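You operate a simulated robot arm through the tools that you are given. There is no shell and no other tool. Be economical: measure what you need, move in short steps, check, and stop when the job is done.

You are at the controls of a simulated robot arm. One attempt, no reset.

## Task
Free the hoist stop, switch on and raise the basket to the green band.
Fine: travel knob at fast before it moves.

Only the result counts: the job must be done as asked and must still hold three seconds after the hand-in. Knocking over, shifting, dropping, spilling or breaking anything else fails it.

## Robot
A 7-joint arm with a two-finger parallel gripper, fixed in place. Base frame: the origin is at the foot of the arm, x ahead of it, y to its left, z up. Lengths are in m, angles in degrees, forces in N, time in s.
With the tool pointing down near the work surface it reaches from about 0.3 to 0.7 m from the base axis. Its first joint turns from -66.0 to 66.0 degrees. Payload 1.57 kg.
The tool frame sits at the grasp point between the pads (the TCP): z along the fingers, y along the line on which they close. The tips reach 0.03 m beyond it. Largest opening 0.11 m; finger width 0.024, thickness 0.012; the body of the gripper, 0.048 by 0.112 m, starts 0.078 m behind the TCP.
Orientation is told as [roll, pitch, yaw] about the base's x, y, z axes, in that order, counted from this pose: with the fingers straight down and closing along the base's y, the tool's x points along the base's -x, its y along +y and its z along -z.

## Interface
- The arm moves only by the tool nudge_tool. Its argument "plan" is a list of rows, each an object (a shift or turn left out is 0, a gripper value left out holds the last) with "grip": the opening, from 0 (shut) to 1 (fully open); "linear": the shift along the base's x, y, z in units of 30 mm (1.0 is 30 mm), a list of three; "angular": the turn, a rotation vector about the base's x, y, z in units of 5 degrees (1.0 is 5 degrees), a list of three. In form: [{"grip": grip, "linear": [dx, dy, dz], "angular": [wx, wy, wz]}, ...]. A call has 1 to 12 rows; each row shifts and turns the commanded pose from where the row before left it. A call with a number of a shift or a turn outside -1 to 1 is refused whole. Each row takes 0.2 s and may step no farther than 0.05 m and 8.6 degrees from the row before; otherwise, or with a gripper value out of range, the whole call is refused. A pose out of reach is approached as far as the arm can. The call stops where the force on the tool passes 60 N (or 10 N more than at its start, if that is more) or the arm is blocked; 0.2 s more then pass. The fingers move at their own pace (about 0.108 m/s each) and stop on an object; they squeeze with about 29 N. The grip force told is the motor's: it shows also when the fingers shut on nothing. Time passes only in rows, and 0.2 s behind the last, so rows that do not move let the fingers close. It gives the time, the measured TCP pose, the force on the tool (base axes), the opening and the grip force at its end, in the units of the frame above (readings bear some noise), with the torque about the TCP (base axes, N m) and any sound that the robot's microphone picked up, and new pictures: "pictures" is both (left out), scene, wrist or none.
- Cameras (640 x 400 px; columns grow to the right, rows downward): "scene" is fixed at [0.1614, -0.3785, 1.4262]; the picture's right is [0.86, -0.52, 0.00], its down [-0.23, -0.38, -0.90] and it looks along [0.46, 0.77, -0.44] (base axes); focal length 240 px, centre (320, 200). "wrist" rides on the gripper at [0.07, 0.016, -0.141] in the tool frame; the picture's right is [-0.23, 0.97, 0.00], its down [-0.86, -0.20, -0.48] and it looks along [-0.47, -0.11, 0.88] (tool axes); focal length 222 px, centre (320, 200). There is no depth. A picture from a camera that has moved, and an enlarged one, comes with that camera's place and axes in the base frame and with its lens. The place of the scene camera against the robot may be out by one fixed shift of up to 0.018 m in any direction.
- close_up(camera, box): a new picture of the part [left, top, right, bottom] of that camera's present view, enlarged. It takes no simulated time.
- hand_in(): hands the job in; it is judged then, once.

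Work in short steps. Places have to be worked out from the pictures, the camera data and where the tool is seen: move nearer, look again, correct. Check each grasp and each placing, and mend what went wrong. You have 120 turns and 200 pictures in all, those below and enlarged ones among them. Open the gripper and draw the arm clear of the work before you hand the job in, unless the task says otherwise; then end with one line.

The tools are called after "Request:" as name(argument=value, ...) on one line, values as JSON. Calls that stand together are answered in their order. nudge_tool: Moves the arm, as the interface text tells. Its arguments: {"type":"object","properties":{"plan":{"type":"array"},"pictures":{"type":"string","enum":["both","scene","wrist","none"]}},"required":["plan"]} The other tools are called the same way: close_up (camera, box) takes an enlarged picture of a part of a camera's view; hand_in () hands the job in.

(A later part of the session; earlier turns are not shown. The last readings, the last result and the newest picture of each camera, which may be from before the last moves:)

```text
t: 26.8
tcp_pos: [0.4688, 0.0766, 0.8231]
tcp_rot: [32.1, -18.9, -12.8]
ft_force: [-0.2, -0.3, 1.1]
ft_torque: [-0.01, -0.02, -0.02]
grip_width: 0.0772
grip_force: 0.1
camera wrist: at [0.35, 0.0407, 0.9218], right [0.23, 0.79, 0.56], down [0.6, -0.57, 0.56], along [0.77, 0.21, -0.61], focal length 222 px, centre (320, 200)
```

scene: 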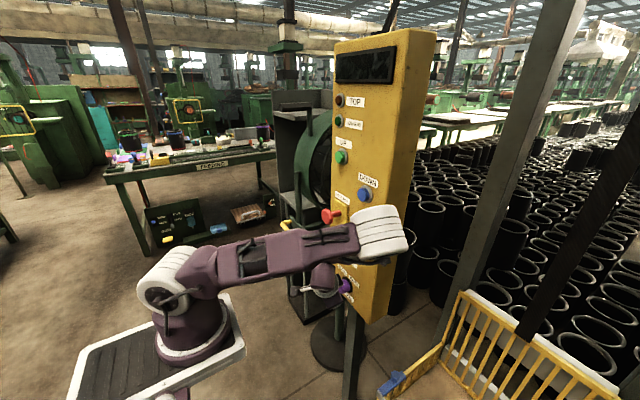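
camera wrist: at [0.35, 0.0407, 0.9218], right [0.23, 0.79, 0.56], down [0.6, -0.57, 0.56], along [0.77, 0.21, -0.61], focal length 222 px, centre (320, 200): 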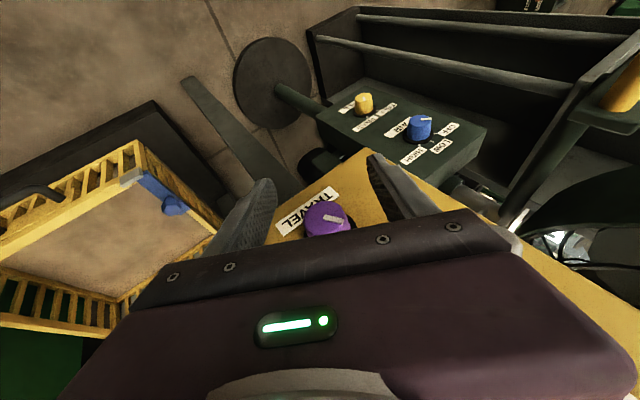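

The knob face now shows centred at about (0.51, 0.077, 0.816). I'll advance to x ≈ 0.506 and close on it.

Request:
nudge_tool(plan=[{"linear": [0.45, 0, -0.1]}, {"linear": [0.45, 0, -0.1]}, {"linear": [0.35, 0, 0]}, {}, {"grip": 0.15}, {"grip": 0.15}, {"grip": 0.15}])

Request:
close_up(camera="wrist", box=[220, 120, 440, 260])

```text
t: 28.4
tcp_pos: [0.5055, 0.0742, 0.8186]
tcp_rot: [32.1, -18.8, -12.9]
ft_force: [1.3, -9.0, -12.4]
ft_torque: [0.04, 0.11, -0.14]
grip_width: 0.0389
grip_force: 43.9
camera wrist: at [0.3879, 0.0387, 0.9158], right [0.23, 0.79, 0.56], down [0.6, -0.57, 0.56], along [0.77, 0.21, -0.61], focal length 222 px, centre (320, 200)
```

scene: 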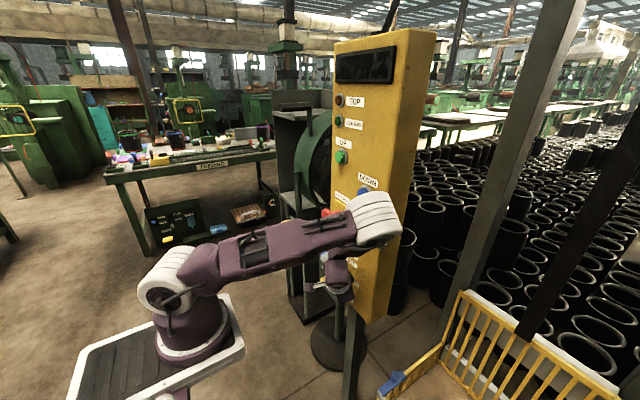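
wrist: 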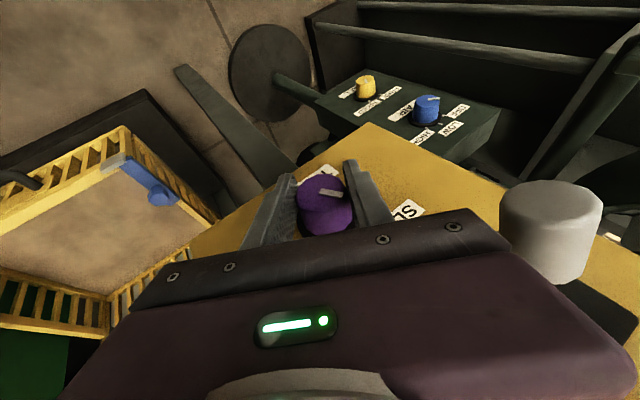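

```text
2.86 times, centred on (330, 190) of wrist
camera zoom: at [0.3879, 0.0387, 0.9158], right [0.23, 0.79, 0.56], down [0.6, -0.57, 0.56], along [0.77, 0.21, -0.61], focal length 635 px, centre (291, 229)
```

zoom: 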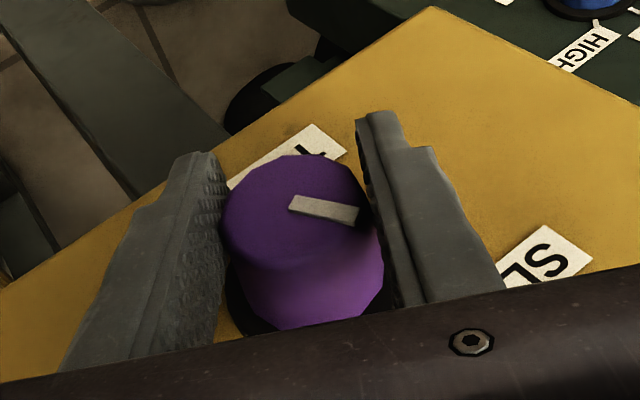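

The knob is held (0.039). I'll turn it about +x by 30° and check.

Request:
nudge_tool(plan=[{"angular": [1, 0, 0]}, {"angular": [1, 0, 0]}, {"angular": [1, 0, 0]}, {"angular": [1, 0, 0]}, {"angular": [1, 0, 0]}, {"angular": [1, 0, 0]}, {}])

Request:
close_up(camera="wrist", box=[220, 120, 440, 260])

```text
t: 30.0
tcp_pos: [0.506, 0.0737, 0.815]
tcp_rot: [61.7, -10.1, -20.7]
ft_force: [-12.1, -42.2, -13.4]
ft_torque: [-0.07, 0.23, -0.82]
grip_width: 0.0388
grip_force: 44.3
camera wrist: at [0.3877, -0.0066, 0.8843], right [0.23, 0.41, 0.88], down [0.6, -0.78, 0.2], along [0.77, 0.48, -0.42], focal length 222 px, centre (320, 200)
```

scene: 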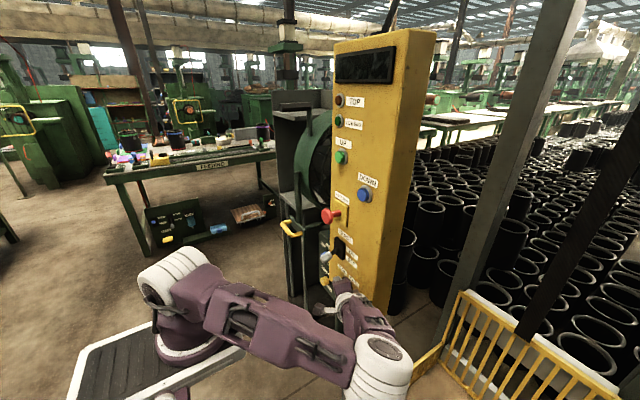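
wrist: 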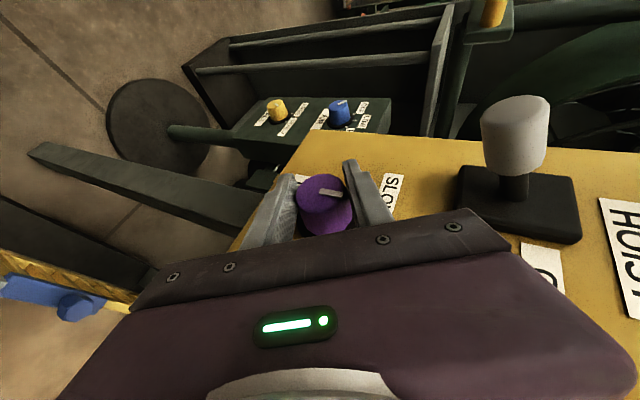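

```text
2.86 times, centred on (330, 190) of wrist
camera zoom: at [0.3877, -0.0066, 0.8843], right [0.23, 0.41, 0.88], down [0.6, -0.78, 0.2], along [0.77, 0.48, -0.42], focal length 635 px, centre (291, 229)
```

zoom: 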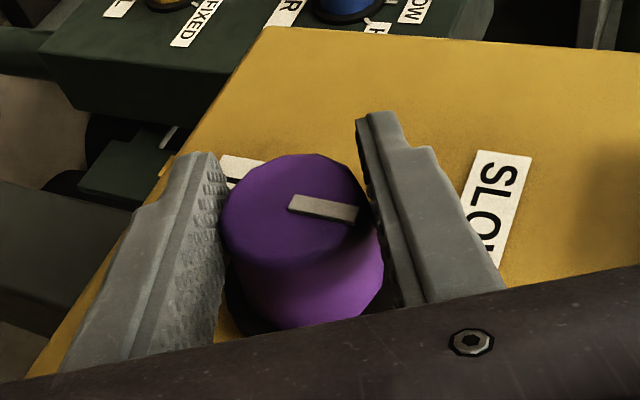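

The knob turned with the gripper by 30°; a lateral load of −42 N has built up, so I'll ease 4 mm toward −y and continue turning.

Request:
nudge_tool(plan=[{"linear": [0, -0.12, -0.03]}, {"angular": [1, 0, 0]}, {"angular": [1, 0, 0], "linear": [0, -0.03, 0]}, {}])

Request:
close_up(camera="wrist", box=[220, 120, 440, 260])

```text
t: 31.0
tcp_pos: [0.5062, 0.0731, 0.816]
tcp_rot: [71.5, -6.5, -21.6]
ft_force: [19.8, 21.9, -26.2]
ft_torque: [-0.02, 0.05, 0.31]
grip_width: 0.0388
grip_force: 44.0
camera wrist: at [0.3878, -0.0188, 0.8686], right [0.23, 0.24, 0.94], down [0.6, -0.8, 0.06], along [0.77, 0.55, -0.33], focal length 222 px, centre (320, 200)
```

scene: 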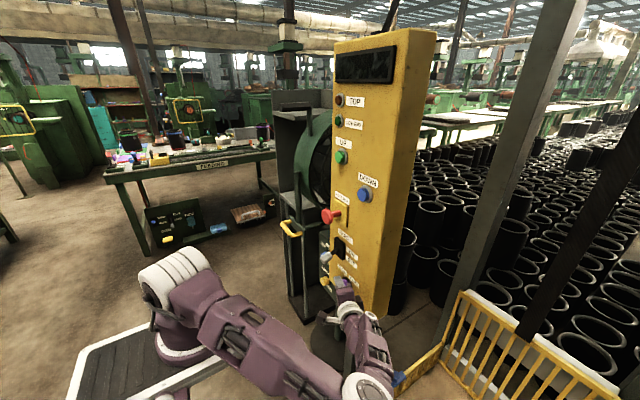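
wrist: 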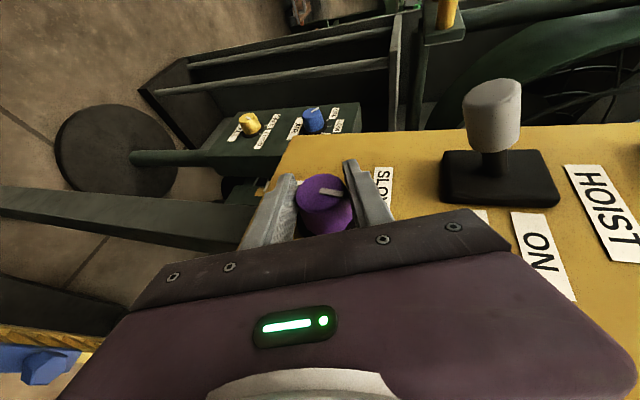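

```text
2.86 times, centred on (330, 190) of wrist
camera zoom: at [0.3878, -0.0188, 0.8686], right [0.23, 0.24, 0.94], down [0.6, -0.8, 0.06], along [0.77, 0.55, -0.33], focal length 635 px, centre (291, 229)
```

zoom: 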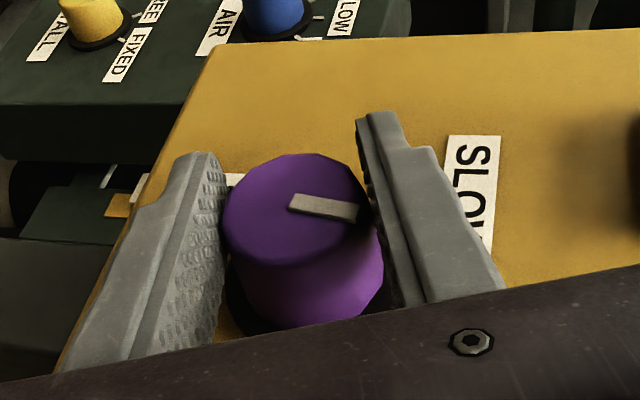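

40° done. I'll continue with 15° more, trimming the lateral offsets.

Request:
nudge_tool(plan=[{"linear": [0.03, 0.04, -0.05]}, {"angular": [1, 0, 0]}, {"angular": [1, 0, 0]}, {"angular": [1, 0, 0]}, {}])

Request:
close_up(camera="wrist", box=[220, 120, 440, 260])

```text
t: 32.2
tcp_pos: [0.5064, 0.0725, 0.8158]
tcp_rot: [85.4, -0.7, -22.7]
ft_force: [-12.5, -13.0, 13.3]
ft_torque: [0.03, -0.22, 0.26]
grip_width: 0.0386
grip_force: 44.2
camera wrist: at [0.3877, -0.0294, 0.8423], right [0.23, -0.01, 0.97], down [0.6, -0.79, -0.15], along [0.77, 0.62, -0.17], focal length 222 px, centre (320, 200)
```

scene: 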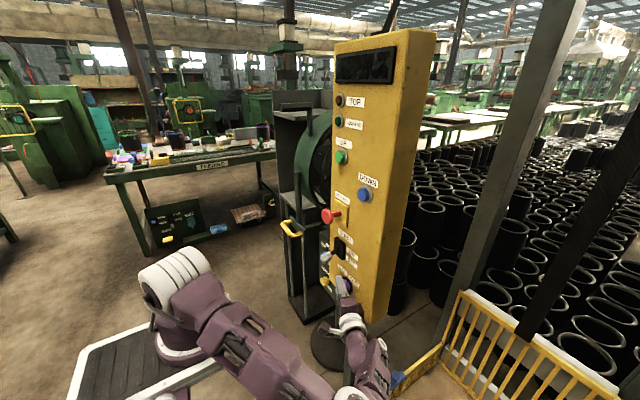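
wrist: 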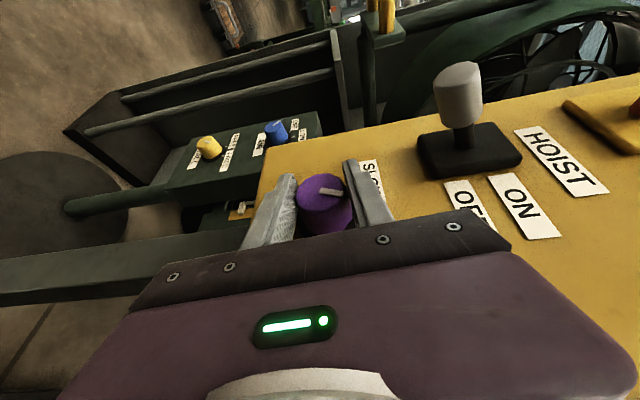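

```text
2.86 times, centred on (330, 190) of wrist
camera zoom: at [0.3877, -0.0294, 0.8423], right [0.23, -0.01, 0.97], down [0.6, -0.79, -0.15], along [0.77, 0.62, -0.17], focal length 635 px, centre (291, 229)
```

zoom: 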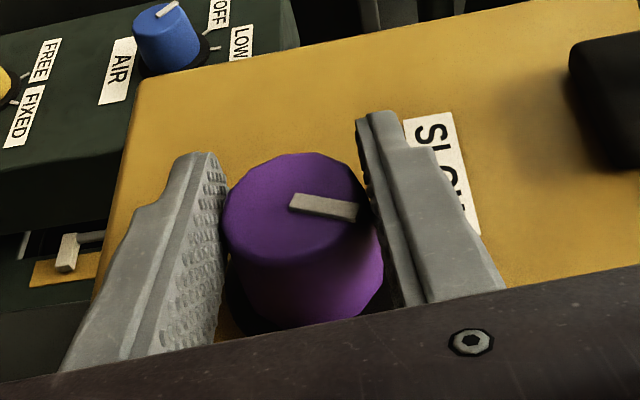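

By geometry, the pointer has gone from −35° to about +20°; FAST should be at around +35°. Three more steps.

Request:
nudge_tool(plan=[{"linear": [0, -0.02, 0.03]}, {"angular": [1, 0, 0]}, {"angular": [1, 0, 0]}, {"angular": [1, 0, 0]}, {}])

Request:
close_up(camera="wrist", box=[220, 120, 440, 260])

Request:
close_up(camera="scene", box=[310, 240, 400, 320])

```text
t: 33.4
tcp_pos: [0.506, 0.0719, 0.8152]
tcp_rot: [99.0, 4.8, -22.1]
ft_force: [-7.8, 7.6, -4.4]
ft_torque: [-0.87, 0.04, 0.48]
grip_width: 0.0389
grip_force: 43.9
camera wrist: at [0.3878, -0.0326, 0.8152], right [0.23, -0.26, 0.94], down [0.6, -0.72, -0.34], along [0.77, 0.64, -0.01], focal length 222 px, centre (320, 200)
```

scene: 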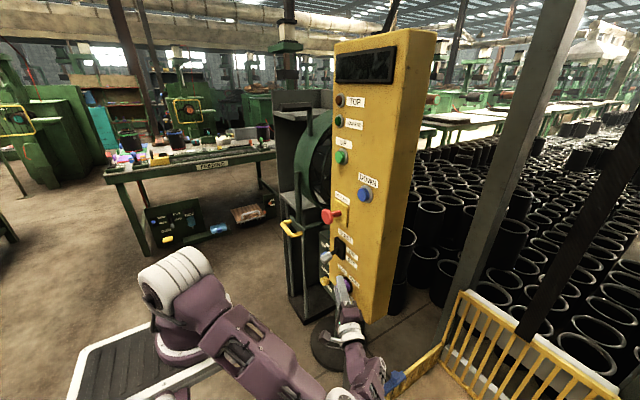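
wrist: 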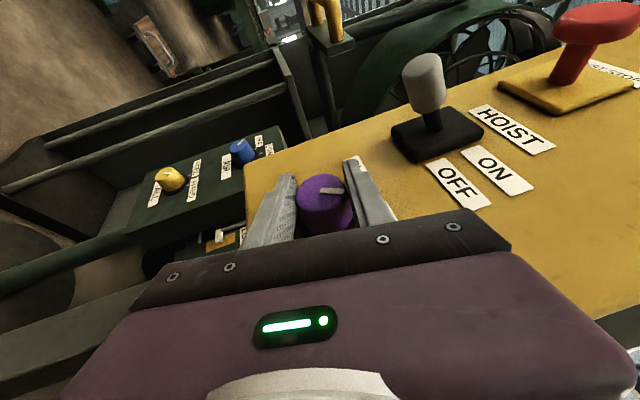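

```text
2.86 times, centred on (330, 190) of wrist
camera zoom: at [0.3878, -0.0326, 0.8152], right [0.23, -0.26, 0.94], down [0.6, -0.72, -0.34], along [0.77, 0.64, -0.01], focal length 635 px, centre (291, 229)
```

zoom: 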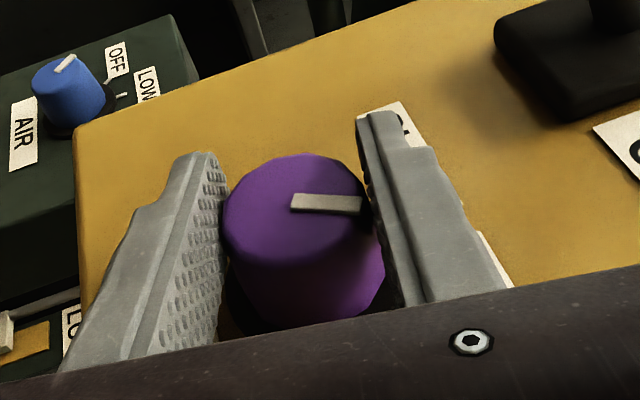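

```text
5.00 times, centred on (355, 280) of scene
camera zoom: at [0.1613, -0.3782, 1.4263], right [0.86, -0.52, 0.0], down [-0.23, -0.38, -0.9], along [0.46, 0.77, -0.44], focal length 1200 px, centre (145, -200)
```

zoom: 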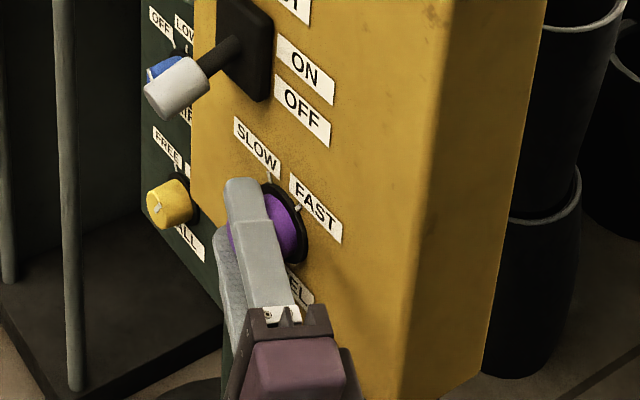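

There's −0.87 N·m resisting and the knob slipped slightly, so it's at its stop. I'll open, back out along −x, and check the pointer.

Request:
nudge_tool(plan=[{"grip": 0.7}, {}, {"linear": [-0.6, 0, 0]}, {"linear": [-0.8, 0, 0]}, {"linear": [-0.8, 0, 0]}, {}])

Request:
close_up(camera="scene", box=[325, 260, 375, 310])

Request:
close_up(camera="wrist", box=[220, 100, 480, 260])

```text
t: 34.8
tcp_pos: [0.4412, 0.0713, 0.8146]
tcp_rot: [99.2, 4.9, -22.2]
ft_force: [-0.4, 0.6, -0.1]
ft_torque: [0.04, 0.01, -0.04]
grip_width: 0.0768
grip_force: 0.1
camera wrist: at [0.3216, -0.034, 0.8156], right [0.23, -0.26, 0.94], down [0.6, -0.72, -0.34], along [0.77, 0.64, -0.01], focal length 222 px, centre (320, 200)
```

scene: 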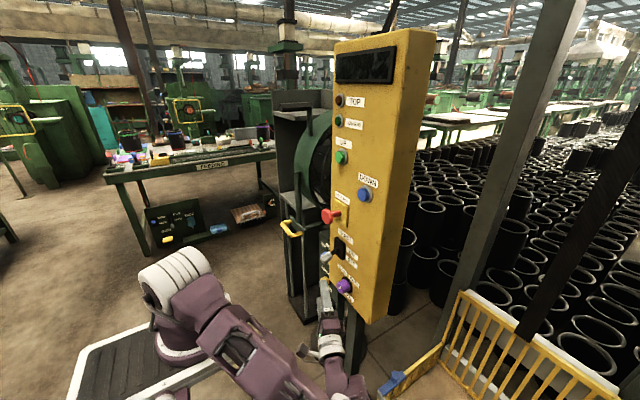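
wrist: 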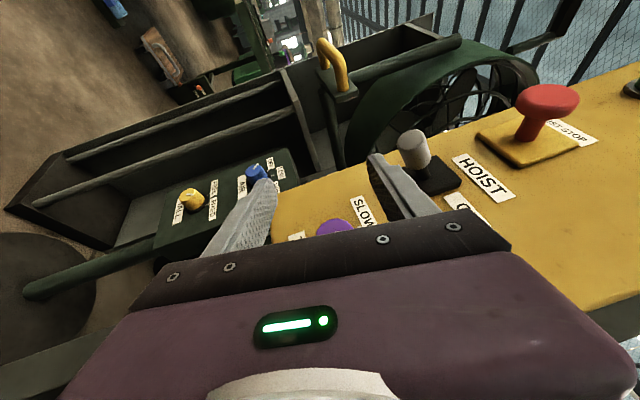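

```text
8.00 times, centred on (350, 285) of scene
camera zoom: at [0.1613, -0.3785, 1.4262], right [0.86, -0.52, 0.0], down [-0.23, -0.38, -0.9], along [0.46, 0.77, -0.44], focal length 1919 px, centre (80, -480)
```

zoom: 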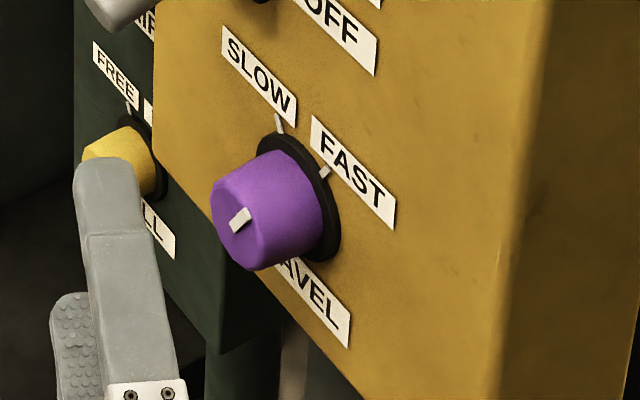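

```text
2.46 times, centred on (350, 180) of wrist
camera zoom: at [0.3216, -0.034, 0.8156], right [0.23, -0.26, 0.94], down [0.6, -0.72, -0.34], along [0.77, 0.64, -0.01], focal length 547 px, centre (246, 249)
```

zoom: 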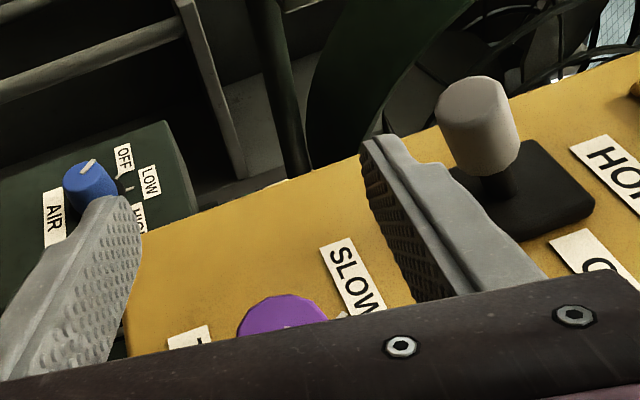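

The knob now points at FAST. Next is the HOIST lever, with its handle at about (0.48, 0.13, 0.925): with the tool rolled sideways I can straddle it from −y with one finger above and one below, then lift. First I'll move to the right of it.

Request:
nudge_tool(plan=[{"grip": 0.65, "linear": [0, -0.8, 0]}, {"linear": [0, -0.9, 0.3]}, {"linear": [0, 0, 0.9]}, {"linear": [0, 0, 0.9]}, {"linear": [0, 0, 0.9]}, {"linear": [0, 0, 0.6]}, {}])

Request:
close_up(camera="wrist", box=[180, 60, 460, 260])

```text
t: 36.4
tcp_pos: [0.4389, 0.0208, 0.9254]
tcp_rot: [99.2, 4.9, -22.3]
ft_force: [-0.2, 0.5, 0.8]
ft_torque: [-0.05, 0.0, 0.0]
grip_width: 0.0713
grip_force: 0.1
camera wrist: at [0.3213, -0.0844, 0.9255], right [0.23, -0.26, 0.94], down [0.6, -0.72, -0.35], along [0.77, 0.64, -0.01], focal length 222 px, centre (320, 200)
```

scene: 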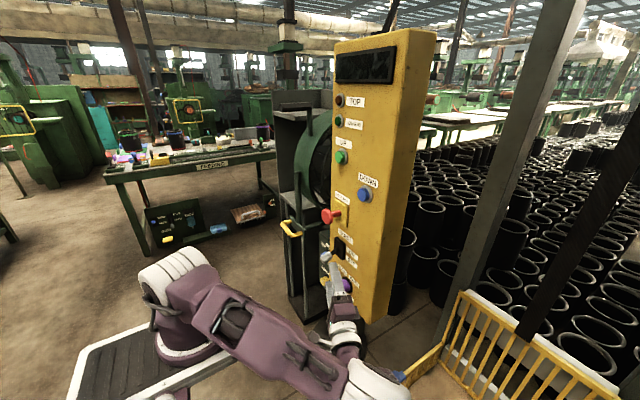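
wrist: 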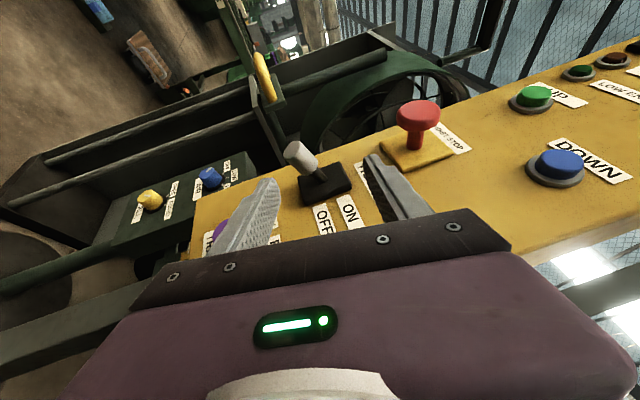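

```text
2.00 times, centred on (320, 160) of wrist
camera zoom: at [0.3213, -0.0844, 0.9255], right [0.23, -0.26, 0.94], down [0.6, -0.72, -0.35], along [0.77, 0.64, -0.01], focal length 444 px, centre (320, 280)
```

zoom: 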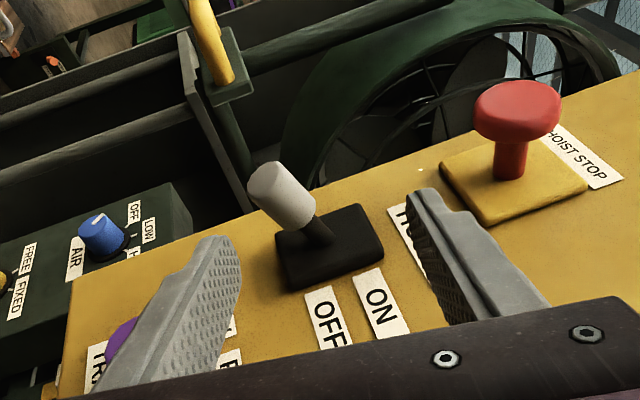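

The handle is at about (0.48, 0.118, 0.919), between the two finger heights. I'll slide forward then toward +y around it.

Request:
nudge_tool(plan=[{"linear": [0.7, 0.3, -0.15]}, {"linear": [0.5, 0.5, 0]}, {"linear": [0, 0.7, 0]}, {"linear": [0, 0.7, 0]}, {"linear": [0, 0.7, 0]}, {}])

Request:
close_up(camera="wrist", box=[180, 60, 460, 260])

```text
t: 37.8
tcp_pos: [0.4753, 0.1086, 0.9181]
tcp_rot: [99.1, 4.8, -22.2]
ft_force: [0.3, 1.2, -0.7]
ft_torque: [0.03, -0.01, 0.01]
grip_width: 0.0714
grip_force: 0.0
camera wrist: at [0.3572, 0.0028, 0.9187], right [0.23, -0.26, 0.94], down [0.6, -0.72, -0.34], along [0.77, 0.64, -0.01], focal length 222 px, centre (320, 200)
```

scene: 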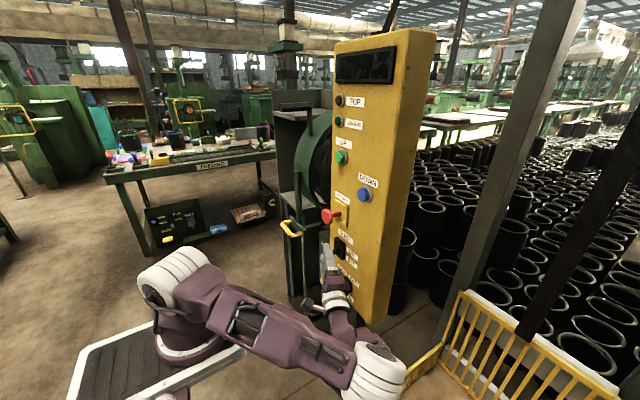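
wrist: 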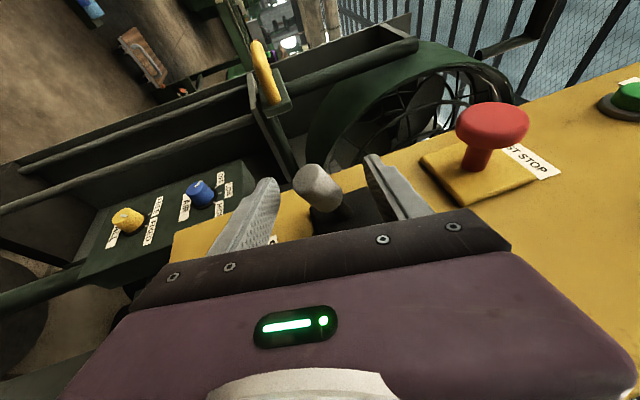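

```text
2.00 times, centred on (320, 160) of wrist
camera zoom: at [0.3572, 0.0028, 0.9187], right [0.23, -0.26, 0.94], down [0.6, -0.72, -0.34], along [0.77, 0.64, -0.01], focal length 444 px, centre (320, 280)
```

zoom: 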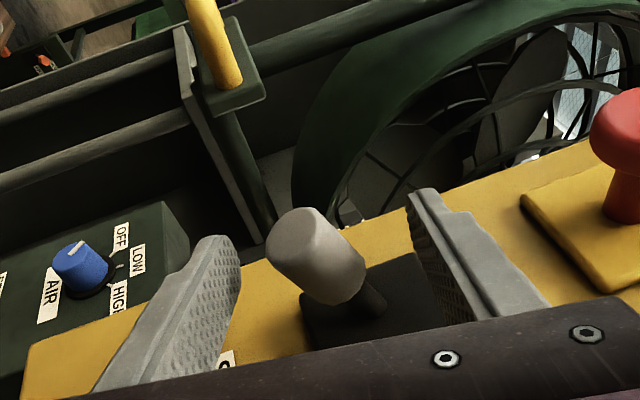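

The handle is between the fingers. I'll narrow the opening a little and lift about 5 cm, listening for a click.

Request:
nudge_tool(plan=[{"grip": 0.45, "linear": [0, 0.15, 0]}, {"linear": [0, 0, 0.3]}, {"linear": [0, 0, 0.3]}, {"linear": [0, 0, 0.3]}, {"linear": [0, 0, 0.3]}, {"linear": [0, 0, 0.3]}, {"linear": [0, 0, 0.2]}, {}], pictures="wrist")

Request:
close_up(camera="wrist", box=[180, 60, 460, 260])

Request:
close_up(camera="scene", box=[300, 170, 410, 310])

```text
t: 39.6
tcp_pos: [0.4765, 0.1114, 0.9686]
tcp_rot: [98.7, 5.0, -22.3]
ft_force: [-6.7, -4.0, -23.1]
ft_torque: [-0.45, 0.58, 0.01]
grip_width: 0.0697
grip_force: 11.5
heard: click
camera wrist: at [0.3579, 0.0071, 0.9695], right [0.23, -0.26, 0.94], down [0.6, -0.72, -0.34], along [0.77, 0.64, -0.01], focal length 222 px, centre (320, 200)
```

wrist: 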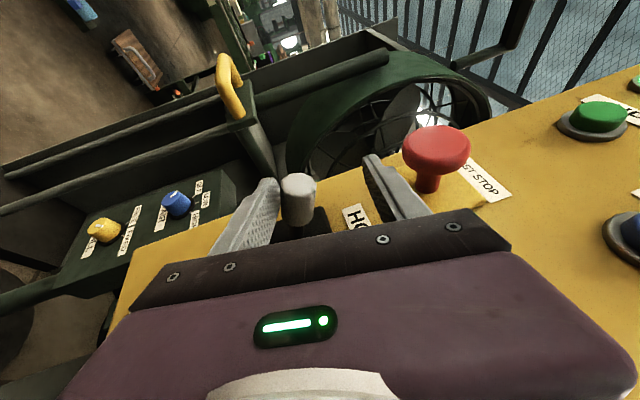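

```text
2.00 times, centred on (320, 160) of wrist
camera zoom: at [0.3579, 0.0071, 0.9695], right [0.23, -0.26, 0.94], down [0.6, -0.72, -0.34], along [0.77, 0.64, -0.01], focal length 444 px, centre (320, 280)
```

zoom: 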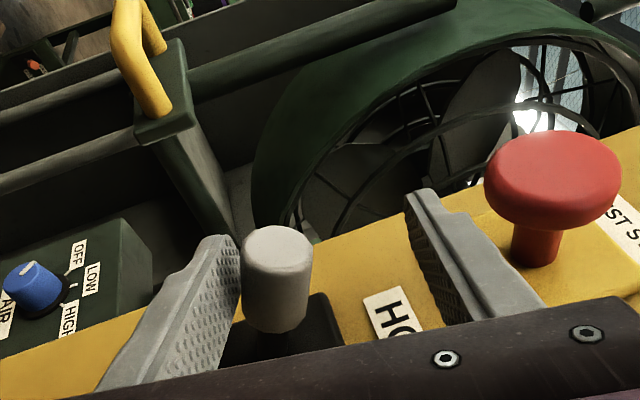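

```text
2.86 times, centred on (355, 240) of scene
camera zoom: at [0.1616, -0.3785, 1.4262], right [0.86, -0.52, 0.0], down [-0.23, -0.38, -0.9], along [0.46, 0.77, -0.44], focal length 685 px, centre (220, 86)
```

zoom: 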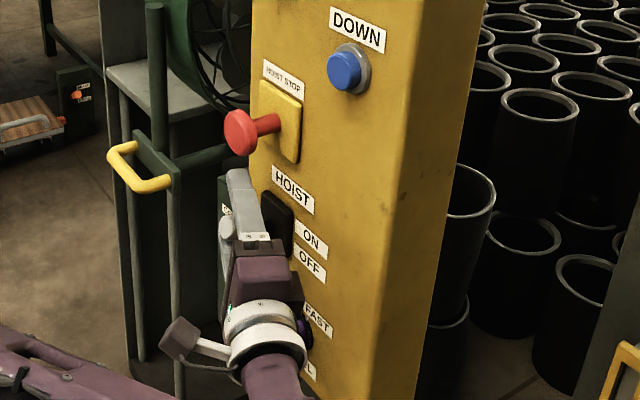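

There was a click and the lever moved. I'll ease down slightly and withdraw to −y, then inspect.

Request:
nudge_tool(plan=[{"grip": 0.65, "linear": [0, 0, -0.35]}, {"linear": [0, -0.7, 0]}, {"linear": [-0.2, -0.9, 0]}, {"linear": [-0.6, -0.9, 0]}, {"linear": [-0.6, -0.5, 0]}, {}])

Request:
close_up(camera="wrist", box=[200, 60, 480, 260])

Request:
close_up(camera="scene", box=[300, 170, 410, 310])

Request:
close_up(camera="scene", box=[320, 30, 420, 180])

```text
t: 41.0
tcp_pos: [0.4357, 0.0211, 0.9598]
tcp_rot: [99.1, 4.9, -22.2]
ft_force: [-0.1, -0.5, -0.6]
ft_torque: [0.02, 0.02, 0.05]
grip_width: 0.0715
grip_force: 0.0
camera wrist: at [0.3175, -0.0847, 0.9593], right [0.23, -0.26, 0.94], down [0.6, -0.72, -0.34], along [0.77, 0.64, -0.01], focal length 222 px, centre (320, 200)
```

scene: 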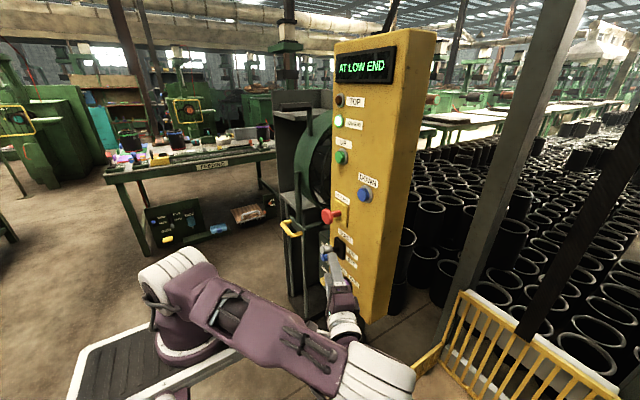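
wrist: 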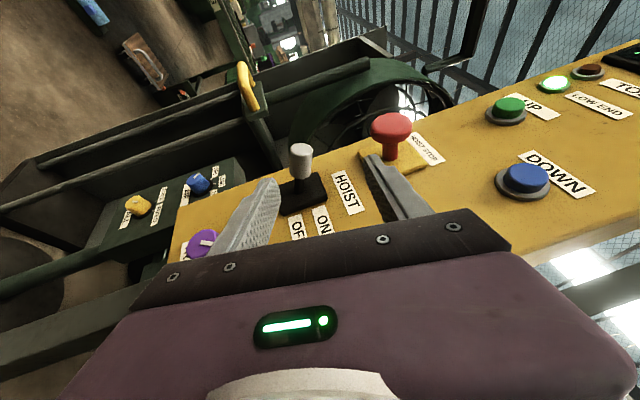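

```text
2.00 times, centred on (340, 160) of wrist
camera zoom: at [0.3175, -0.0847, 0.9593], right [0.23, -0.26, 0.94], down [0.6, -0.72, -0.34], along [0.77, 0.64, -0.01], focal length 444 px, centre (280, 280)
```

zoom: 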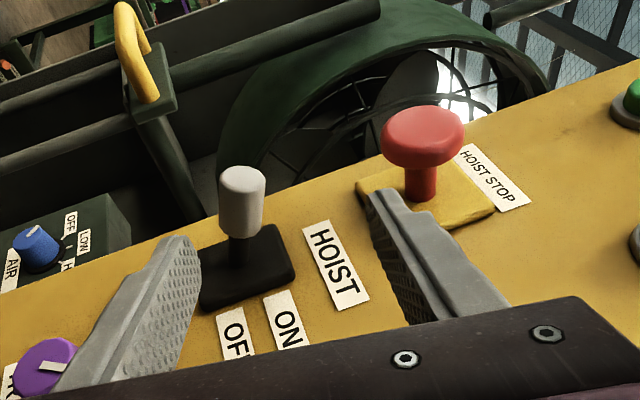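

```text
2.86 times, centred on (355, 240) of scene
camera zoom: at [0.1613, -0.3785, 1.4262], right [0.86, -0.52, 0.0], down [-0.23, -0.38, -0.9], along [0.46, 0.77, -0.44], focal length 685 px, centre (220, 86)
```

zoom: 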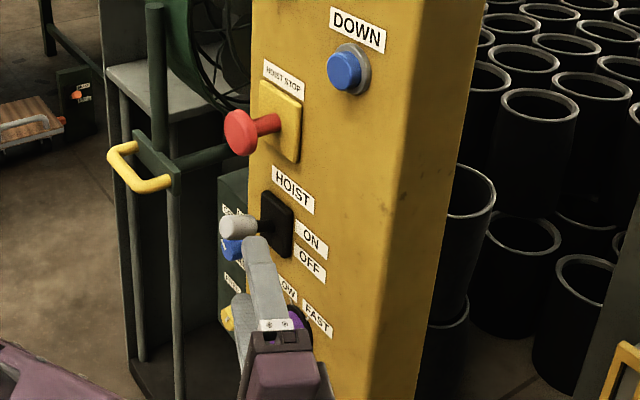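

```text
2.67 times, centred on (370, 105) of scene
camera zoom: at [0.1613, -0.3785, 1.4262], right [0.86, -0.52, 0.0], down [-0.23, -0.38, -0.9], along [0.46, 0.77, -0.44], focal length 640 px, centre (187, 453)
```

zoom: 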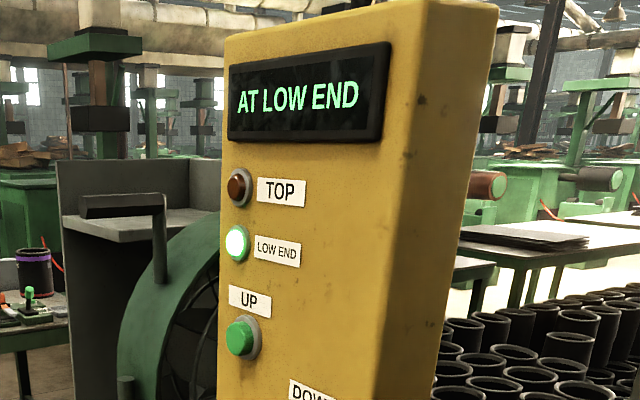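

The hoist is on: the display reads "AT LOW END". The green band should be on a mast near (0.61, −0.53, 0.91), outside the scene view, so I'll unroll the tool and get the wrist camera looking at the basket and mast.

Request:
nudge_tool(plan=[{"linear": [-0.9, 0, 0]}, {"linear": [-0.6, 0, 0.5], "angular": [-1, 0, 0]}, {"linear": [0, 0, 0.5], "angular": [-1, 0, 0]}, {"linear": [0, 0, 0.5], "angular": [-1, 0, 0]}, {"linear": [0, 0, 0.5], "angular": [-1, 0, 0]}, {"linear": [0, 0, 0.5], "angular": [-1, 0, 0]}, {"linear": [0, 0, 0.5], "angular": [-1, 0, 0]}, {"linear": [0, 0, 0.5], "angular": [-1, 0, 0]}, {"linear": [0, 0, 0.5], "angular": [-1, 0, 0]}, {"linear": [0, 0, 0.5], "angular": [-1, 0, 0]}, {"linear": [0, 0, 0.5], "angular": [-1, 0, 0]}, {}], pictures="both")

```text
t: 43.6
tcp_pos: [0.3903, 0.0219, 1.1102]
tcp_rot: [52.3, -13.5, -18.6]
ft_force: [0.1, -0.6, -0.9]
ft_torque: [-0.02, 0.03, -0.01]
grip_width: 0.0715
grip_force: 0.0
camera wrist: at [0.271, -0.0455, 1.1915], right [0.23, 0.55, 0.8], down [0.6, -0.73, 0.33], along [0.77, 0.41, -0.5], focal length 222 px, centre (320, 200)
```

scene: 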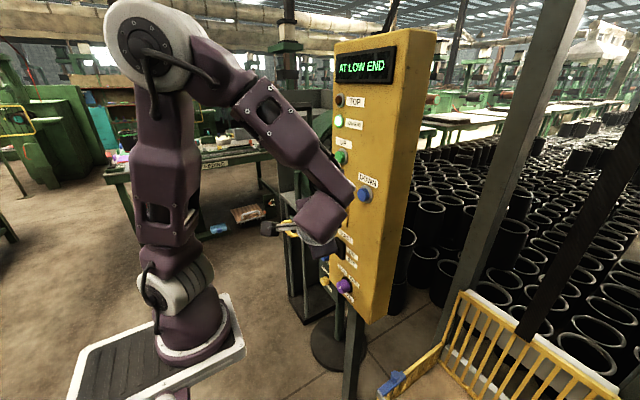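
wrist: 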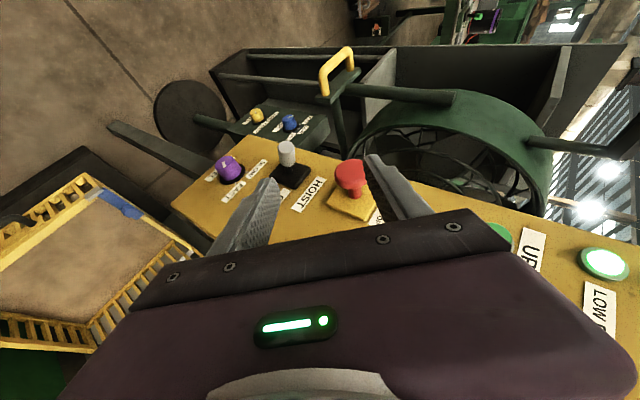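

The elbow is up again. I'll continue unrolling and pull back toward a view pose.

Request:
nudge_tool(plan=[{"linear": [-0.4, 0, 0.2], "angular": [-1, 0, 0]}, {"linear": [-0.4, 0, 0.2], "angular": [-1, 0, 0]}, {"linear": [-0.4, 0, 0.2], "angular": [-1, 0, 0]}, {"linear": [-0.4, 0, 0.2], "angular": [-1, 0, 0]}, {"linear": [-0.4, 0, 0.2], "angular": [-1, 0, 0]}, {"linear": [-0.4, 0, 0.2], "angular": [-1, 0, 0]}, {"linear": [0, 0, 0.2], "angular": [-1, 0, -1]}, {"linear": [0, 0, 0], "angular": [-1, 0, -1]}, {"angular": [-1, 0, -1]}, {"angular": [-1, 0, -1]}, {"angular": [0, 0, -1]}, {"angular": [0, 0, -1]}])

```text
t: 46.2
tcp_pos: [0.3178, 0.0216, 1.1518]
tcp_rot: [0.9, -26.1, -31.1]
ft_force: [0.0, 0.5, -0.2]
ft_torque: [0.0, 0.01, -0.02]
grip_width: 0.0714
grip_force: 0.0
camera wrist: at [0.2184, 0.0994, 1.2477], right [0.67, 0.73, 0.11], down [0.37, -0.46, 0.8], along [0.64, -0.5, -0.58], focal length 222 px, centre (320, 200)
```

scene: 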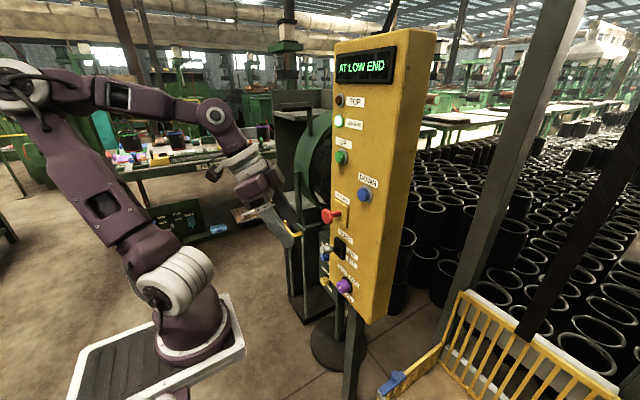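
wrist: 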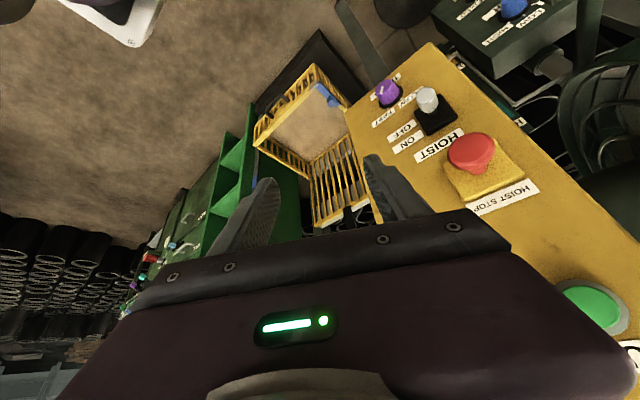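

I need to look higher: pitch up about the yawed axis.

Request:
nudge_tool(plan=[{"linear": [0, -0.5, 0.3], "angular": [-0.51, -0.85, 0]}, {"linear": [0, -0.5, 0.3], "angular": [-0.51, -0.85, 0]}, {"linear": [0, -0.5, 0.3], "angular": [-0.51, -0.85, 0]}, {"linear": [0, 0, 0.3], "angular": [-0.51, -0.85, 0]}, {"linear": [0, 0, 0.3], "angular": [-0.51, -0.85, 0]}, {}], pictures="wrist")

Request:
close_up(camera="wrist", box=[130, 20, 370, 230])

```text
t: 47.6
tcp_pos: [0.3166, -0.0224, 1.1971]
tcp_rot: [0.8, -50.9, -31.0]
ft_force: [0.2, 0.8, -0.2]
ft_torque: [0.01, -0.01, -0.03]
grip_width: 0.0717
grip_force: 0.1
camera wrist: at [0.1931, 0.0684, 1.2318], right [0.62, 0.77, 0.19], down [0.04, -0.26, 0.96], along [0.79, -0.59, -0.19], focal length 222 px, centre (320, 200)
```

wrist: 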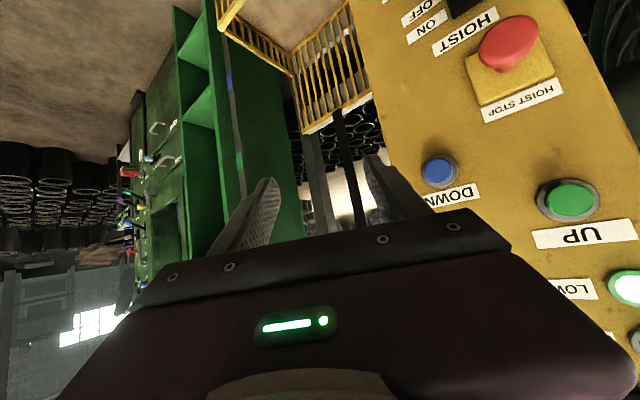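

```text
1.90 times, centred on (250, 125) of wrist
camera zoom: at [0.1931, 0.0684, 1.2318], right [0.62, 0.77, 0.19], down [0.04, -0.26, 0.96], along [0.79, -0.59, -0.19], focal length 423 px, centre (453, 343)
```

zoom: 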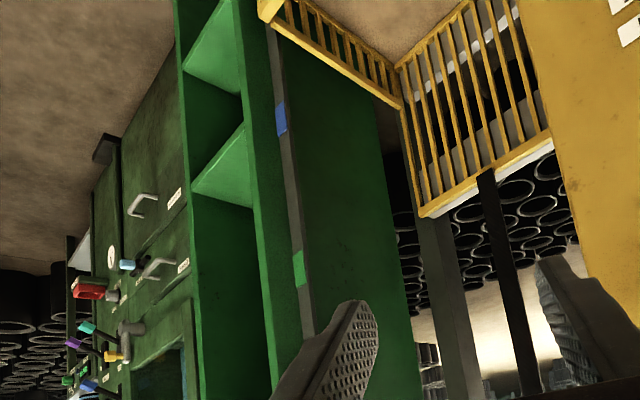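

Request:
close_up(camera="wrist", box=[205, 0, 385, 140])

Request:
nudge_tool(plan=[{"linear": [0, 0, 0.5], "angular": [0.51, 0.85, 0]}, {"linear": [0, -0.5, 0.5], "angular": [0.51, 0.85, 0]}, {"linear": [0, -0.8, 0.5], "angular": [0.51, 0.85, 0]}, {"linear": [0, -0.8, 0]}, {}], pictures="wrist")

Request:
close_up(camera="wrist", box=[180, 0, 420, 200])

```text
2.86 times, centred on (295, 70) of wrist
camera zoom: at [0.1931, 0.0684, 1.2318], right [0.62, 0.77, 0.19], down [0.04, -0.26, 0.96], along [0.79, -0.59, -0.19], focal length 635 px, centre (391, 571)
```

zoom: 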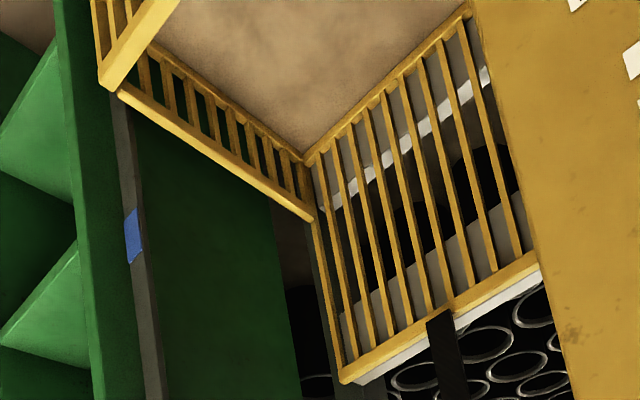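

```text
t: 48.8
tcp_pos: [0.3181, -0.0863, 1.2421]
tcp_rot: [0.7, -36.0, -31.0]
ft_force: [-0.2, 0.1, 0.8]
ft_torque: [-0.01, 0.0, 0.03]
grip_width: 0.0716
grip_force: 0.1
camera wrist: at [0.2054, -0.0017, 1.315], right [0.65, 0.74, 0.14], down [0.25, -0.39, 0.89], along [0.72, -0.54, -0.44], focal length 222 px, centre (320, 200)
```

wrist: 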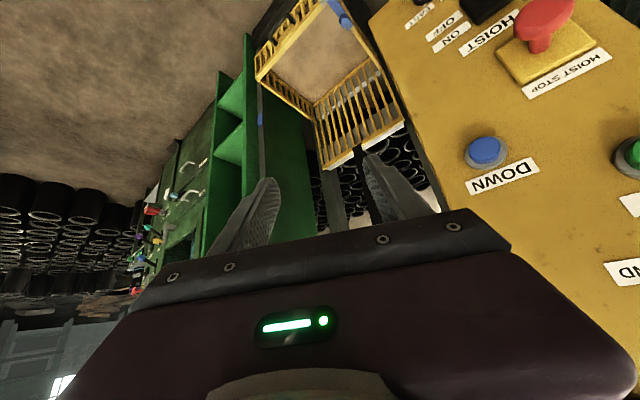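

```text
2.00 times, centred on (300, 100) of wrist
camera zoom: at [0.2054, -0.0017, 1.315], right [0.65, 0.74, 0.14], down [0.25, -0.39, 0.89], along [0.72, -0.54, -0.44], focal length 444 px, centre (360, 400)
```

zoom: 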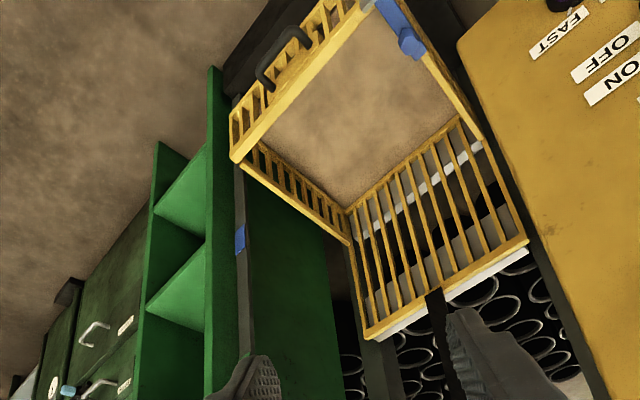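

The basket rim sits near the blue band (z ≈ 0.6) and the green band is at z ≈ 0.91. I'll press UP with a yawed, pitched tool so the wrist camera can watch the mast. First I close the fingers and move in front of UP.

Request:
nudge_tool(plan=[{"grip": 0, "linear": [0, 0.9, 0], "angular": [-0.51, -0.85, 0]}, {"linear": [0, 0.9, 0], "angular": [-0.51, -0.85, 0]}, {"linear": [0.3, 0.9, 0], "angular": [-0.51, -0.85, 0]}, {"linear": [0.3, 0.9, 0]}, {"linear": [0.5, 0.9, 0]}, {"linear": [0.6, 0.9, 0]}, {"linear": [0.6, 0.9, 0.1]}, {"linear": [0.6, 0.9, 0.1]}, {"linear": [0.6, 0.4, 0.1]}, {"linear": [0.6, 0, 0]}, {}])

Request:
close_up(camera="scene", box=[290, 60, 410, 210])

```text
t: 51.2
tcp_pos: [0.441, 0.142, 1.2503]
tcp_rot: [0.8, -50.9, -30.9]
ft_force: [0.2, 0.5, -0.7]
ft_torque: [0.02, -0.02, 0.0]
grip_width: 0.0002
grip_force: 21.2
camera wrist: at [0.3169, 0.233, 1.2855], right [0.62, 0.77, 0.19], down [0.04, -0.26, 0.96], along [0.79, -0.59, -0.19], focal length 222 px, centre (320, 200)
```

scene: 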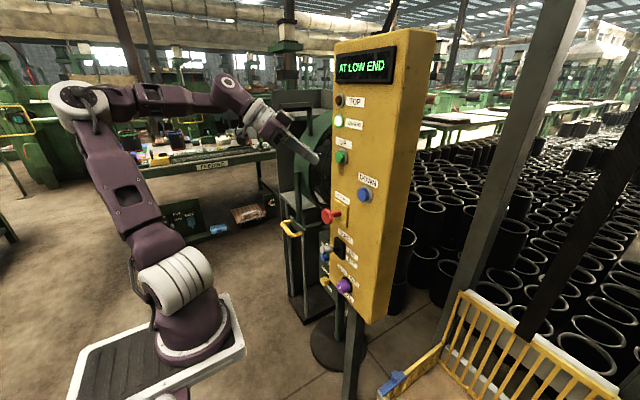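
wrist: 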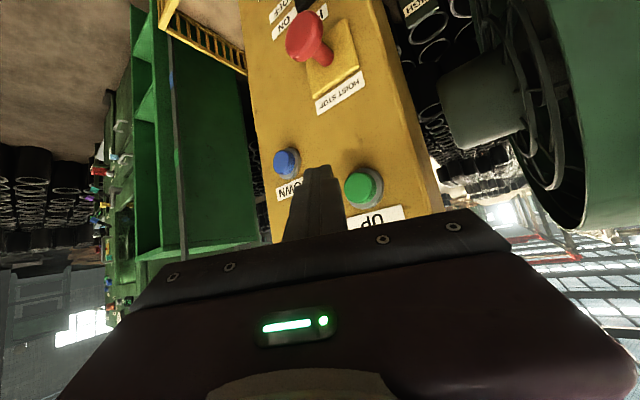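

```text
2.67 times, centred on (350, 135) of scene
camera zoom: at [0.1614, -0.3785, 1.4262], right [0.86, -0.52, 0.0], down [-0.23, -0.38, -0.9], along [0.46, 0.77, -0.44], focal length 640 px, centre (240, 373)
```

zoom: 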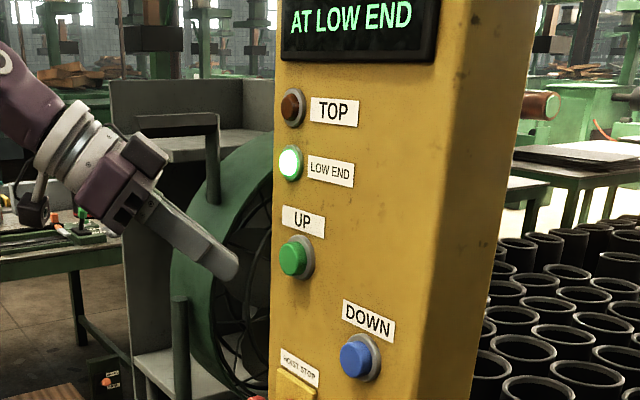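

UP lies at about (0.52, 0.134, 1.237) and the mast's blue and green bands are visible at the left. I'll approach to just short of the button.

Request:
nudge_tool(plan=[{"linear": [0.6, 0.05, 0.1]}, {"linear": [0.6, 0.05, 0.05]}, {}])

Request:
close_up(camera="scene", box=[310, 110, 380, 190])

Request:
close_up(camera="wrist", box=[100, 0, 300, 260])

```text
t: 52.0
tcp_pos: [0.4587, 0.1433, 1.2549]
tcp_rot: [0.8, -50.9, -31.0]
ft_force: [-0.8, 0.3, -0.1]
ft_torque: [0.01, 0.01, 0.01]
grip_width: 0.0
grip_force: 21.1
out of reach, approached as far as the arm can: row 2
camera wrist: at [0.3337, 0.2351, 1.289], right [0.61, 0.77, 0.19], down [0.04, -0.26, 0.96], along [0.79, -0.59, -0.19], focal length 222 px, centre (320, 200)
```

scene: 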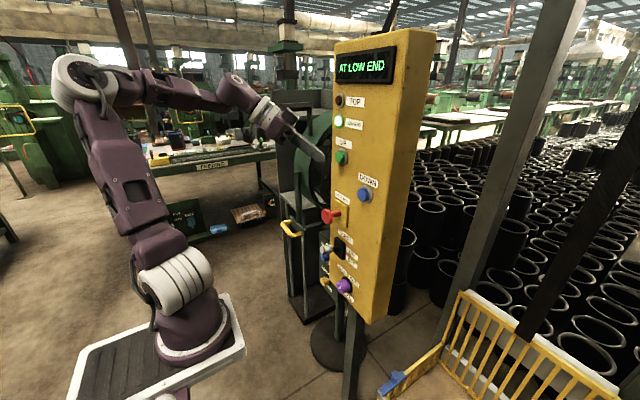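
wrist: 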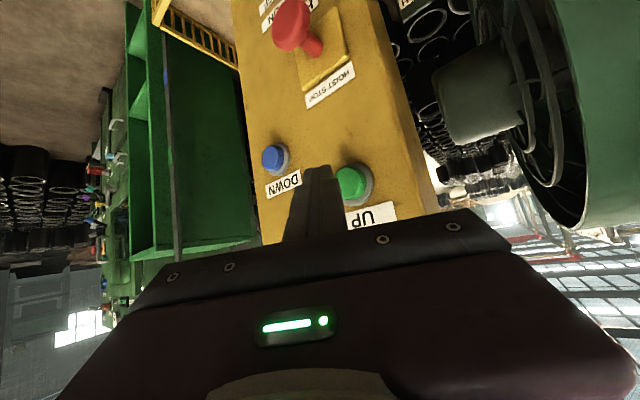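

```text
5.00 times, centred on (345, 150) of scene
camera zoom: at [0.1614, -0.3785, 1.4262], right [0.86, -0.52, 0.0], down [-0.23, -0.38, -0.9], along [0.46, 0.77, -0.44], focal length 1200 px, centre (195, 450)
```

zoom: 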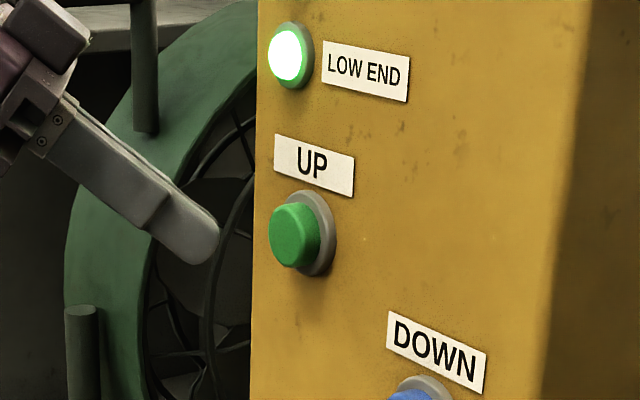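

```text
1.54 times, centred on (200, 130) of wrist
camera zoom: at [0.3337, 0.2351, 1.289], right [0.61, 0.77, 0.19], down [0.04, -0.26, 0.96], along [0.79, -0.59, -0.19], focal length 342 px, centre (505, 308)
```

zoom: 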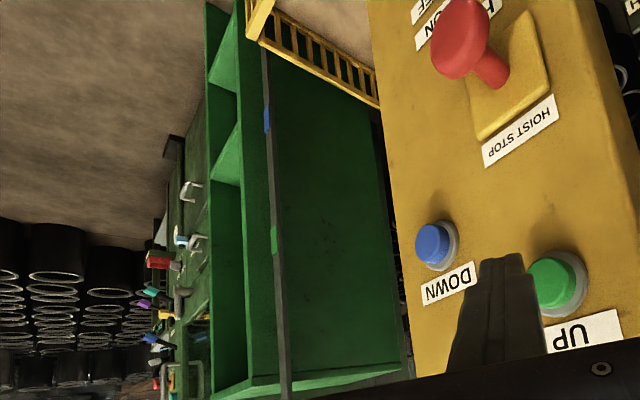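

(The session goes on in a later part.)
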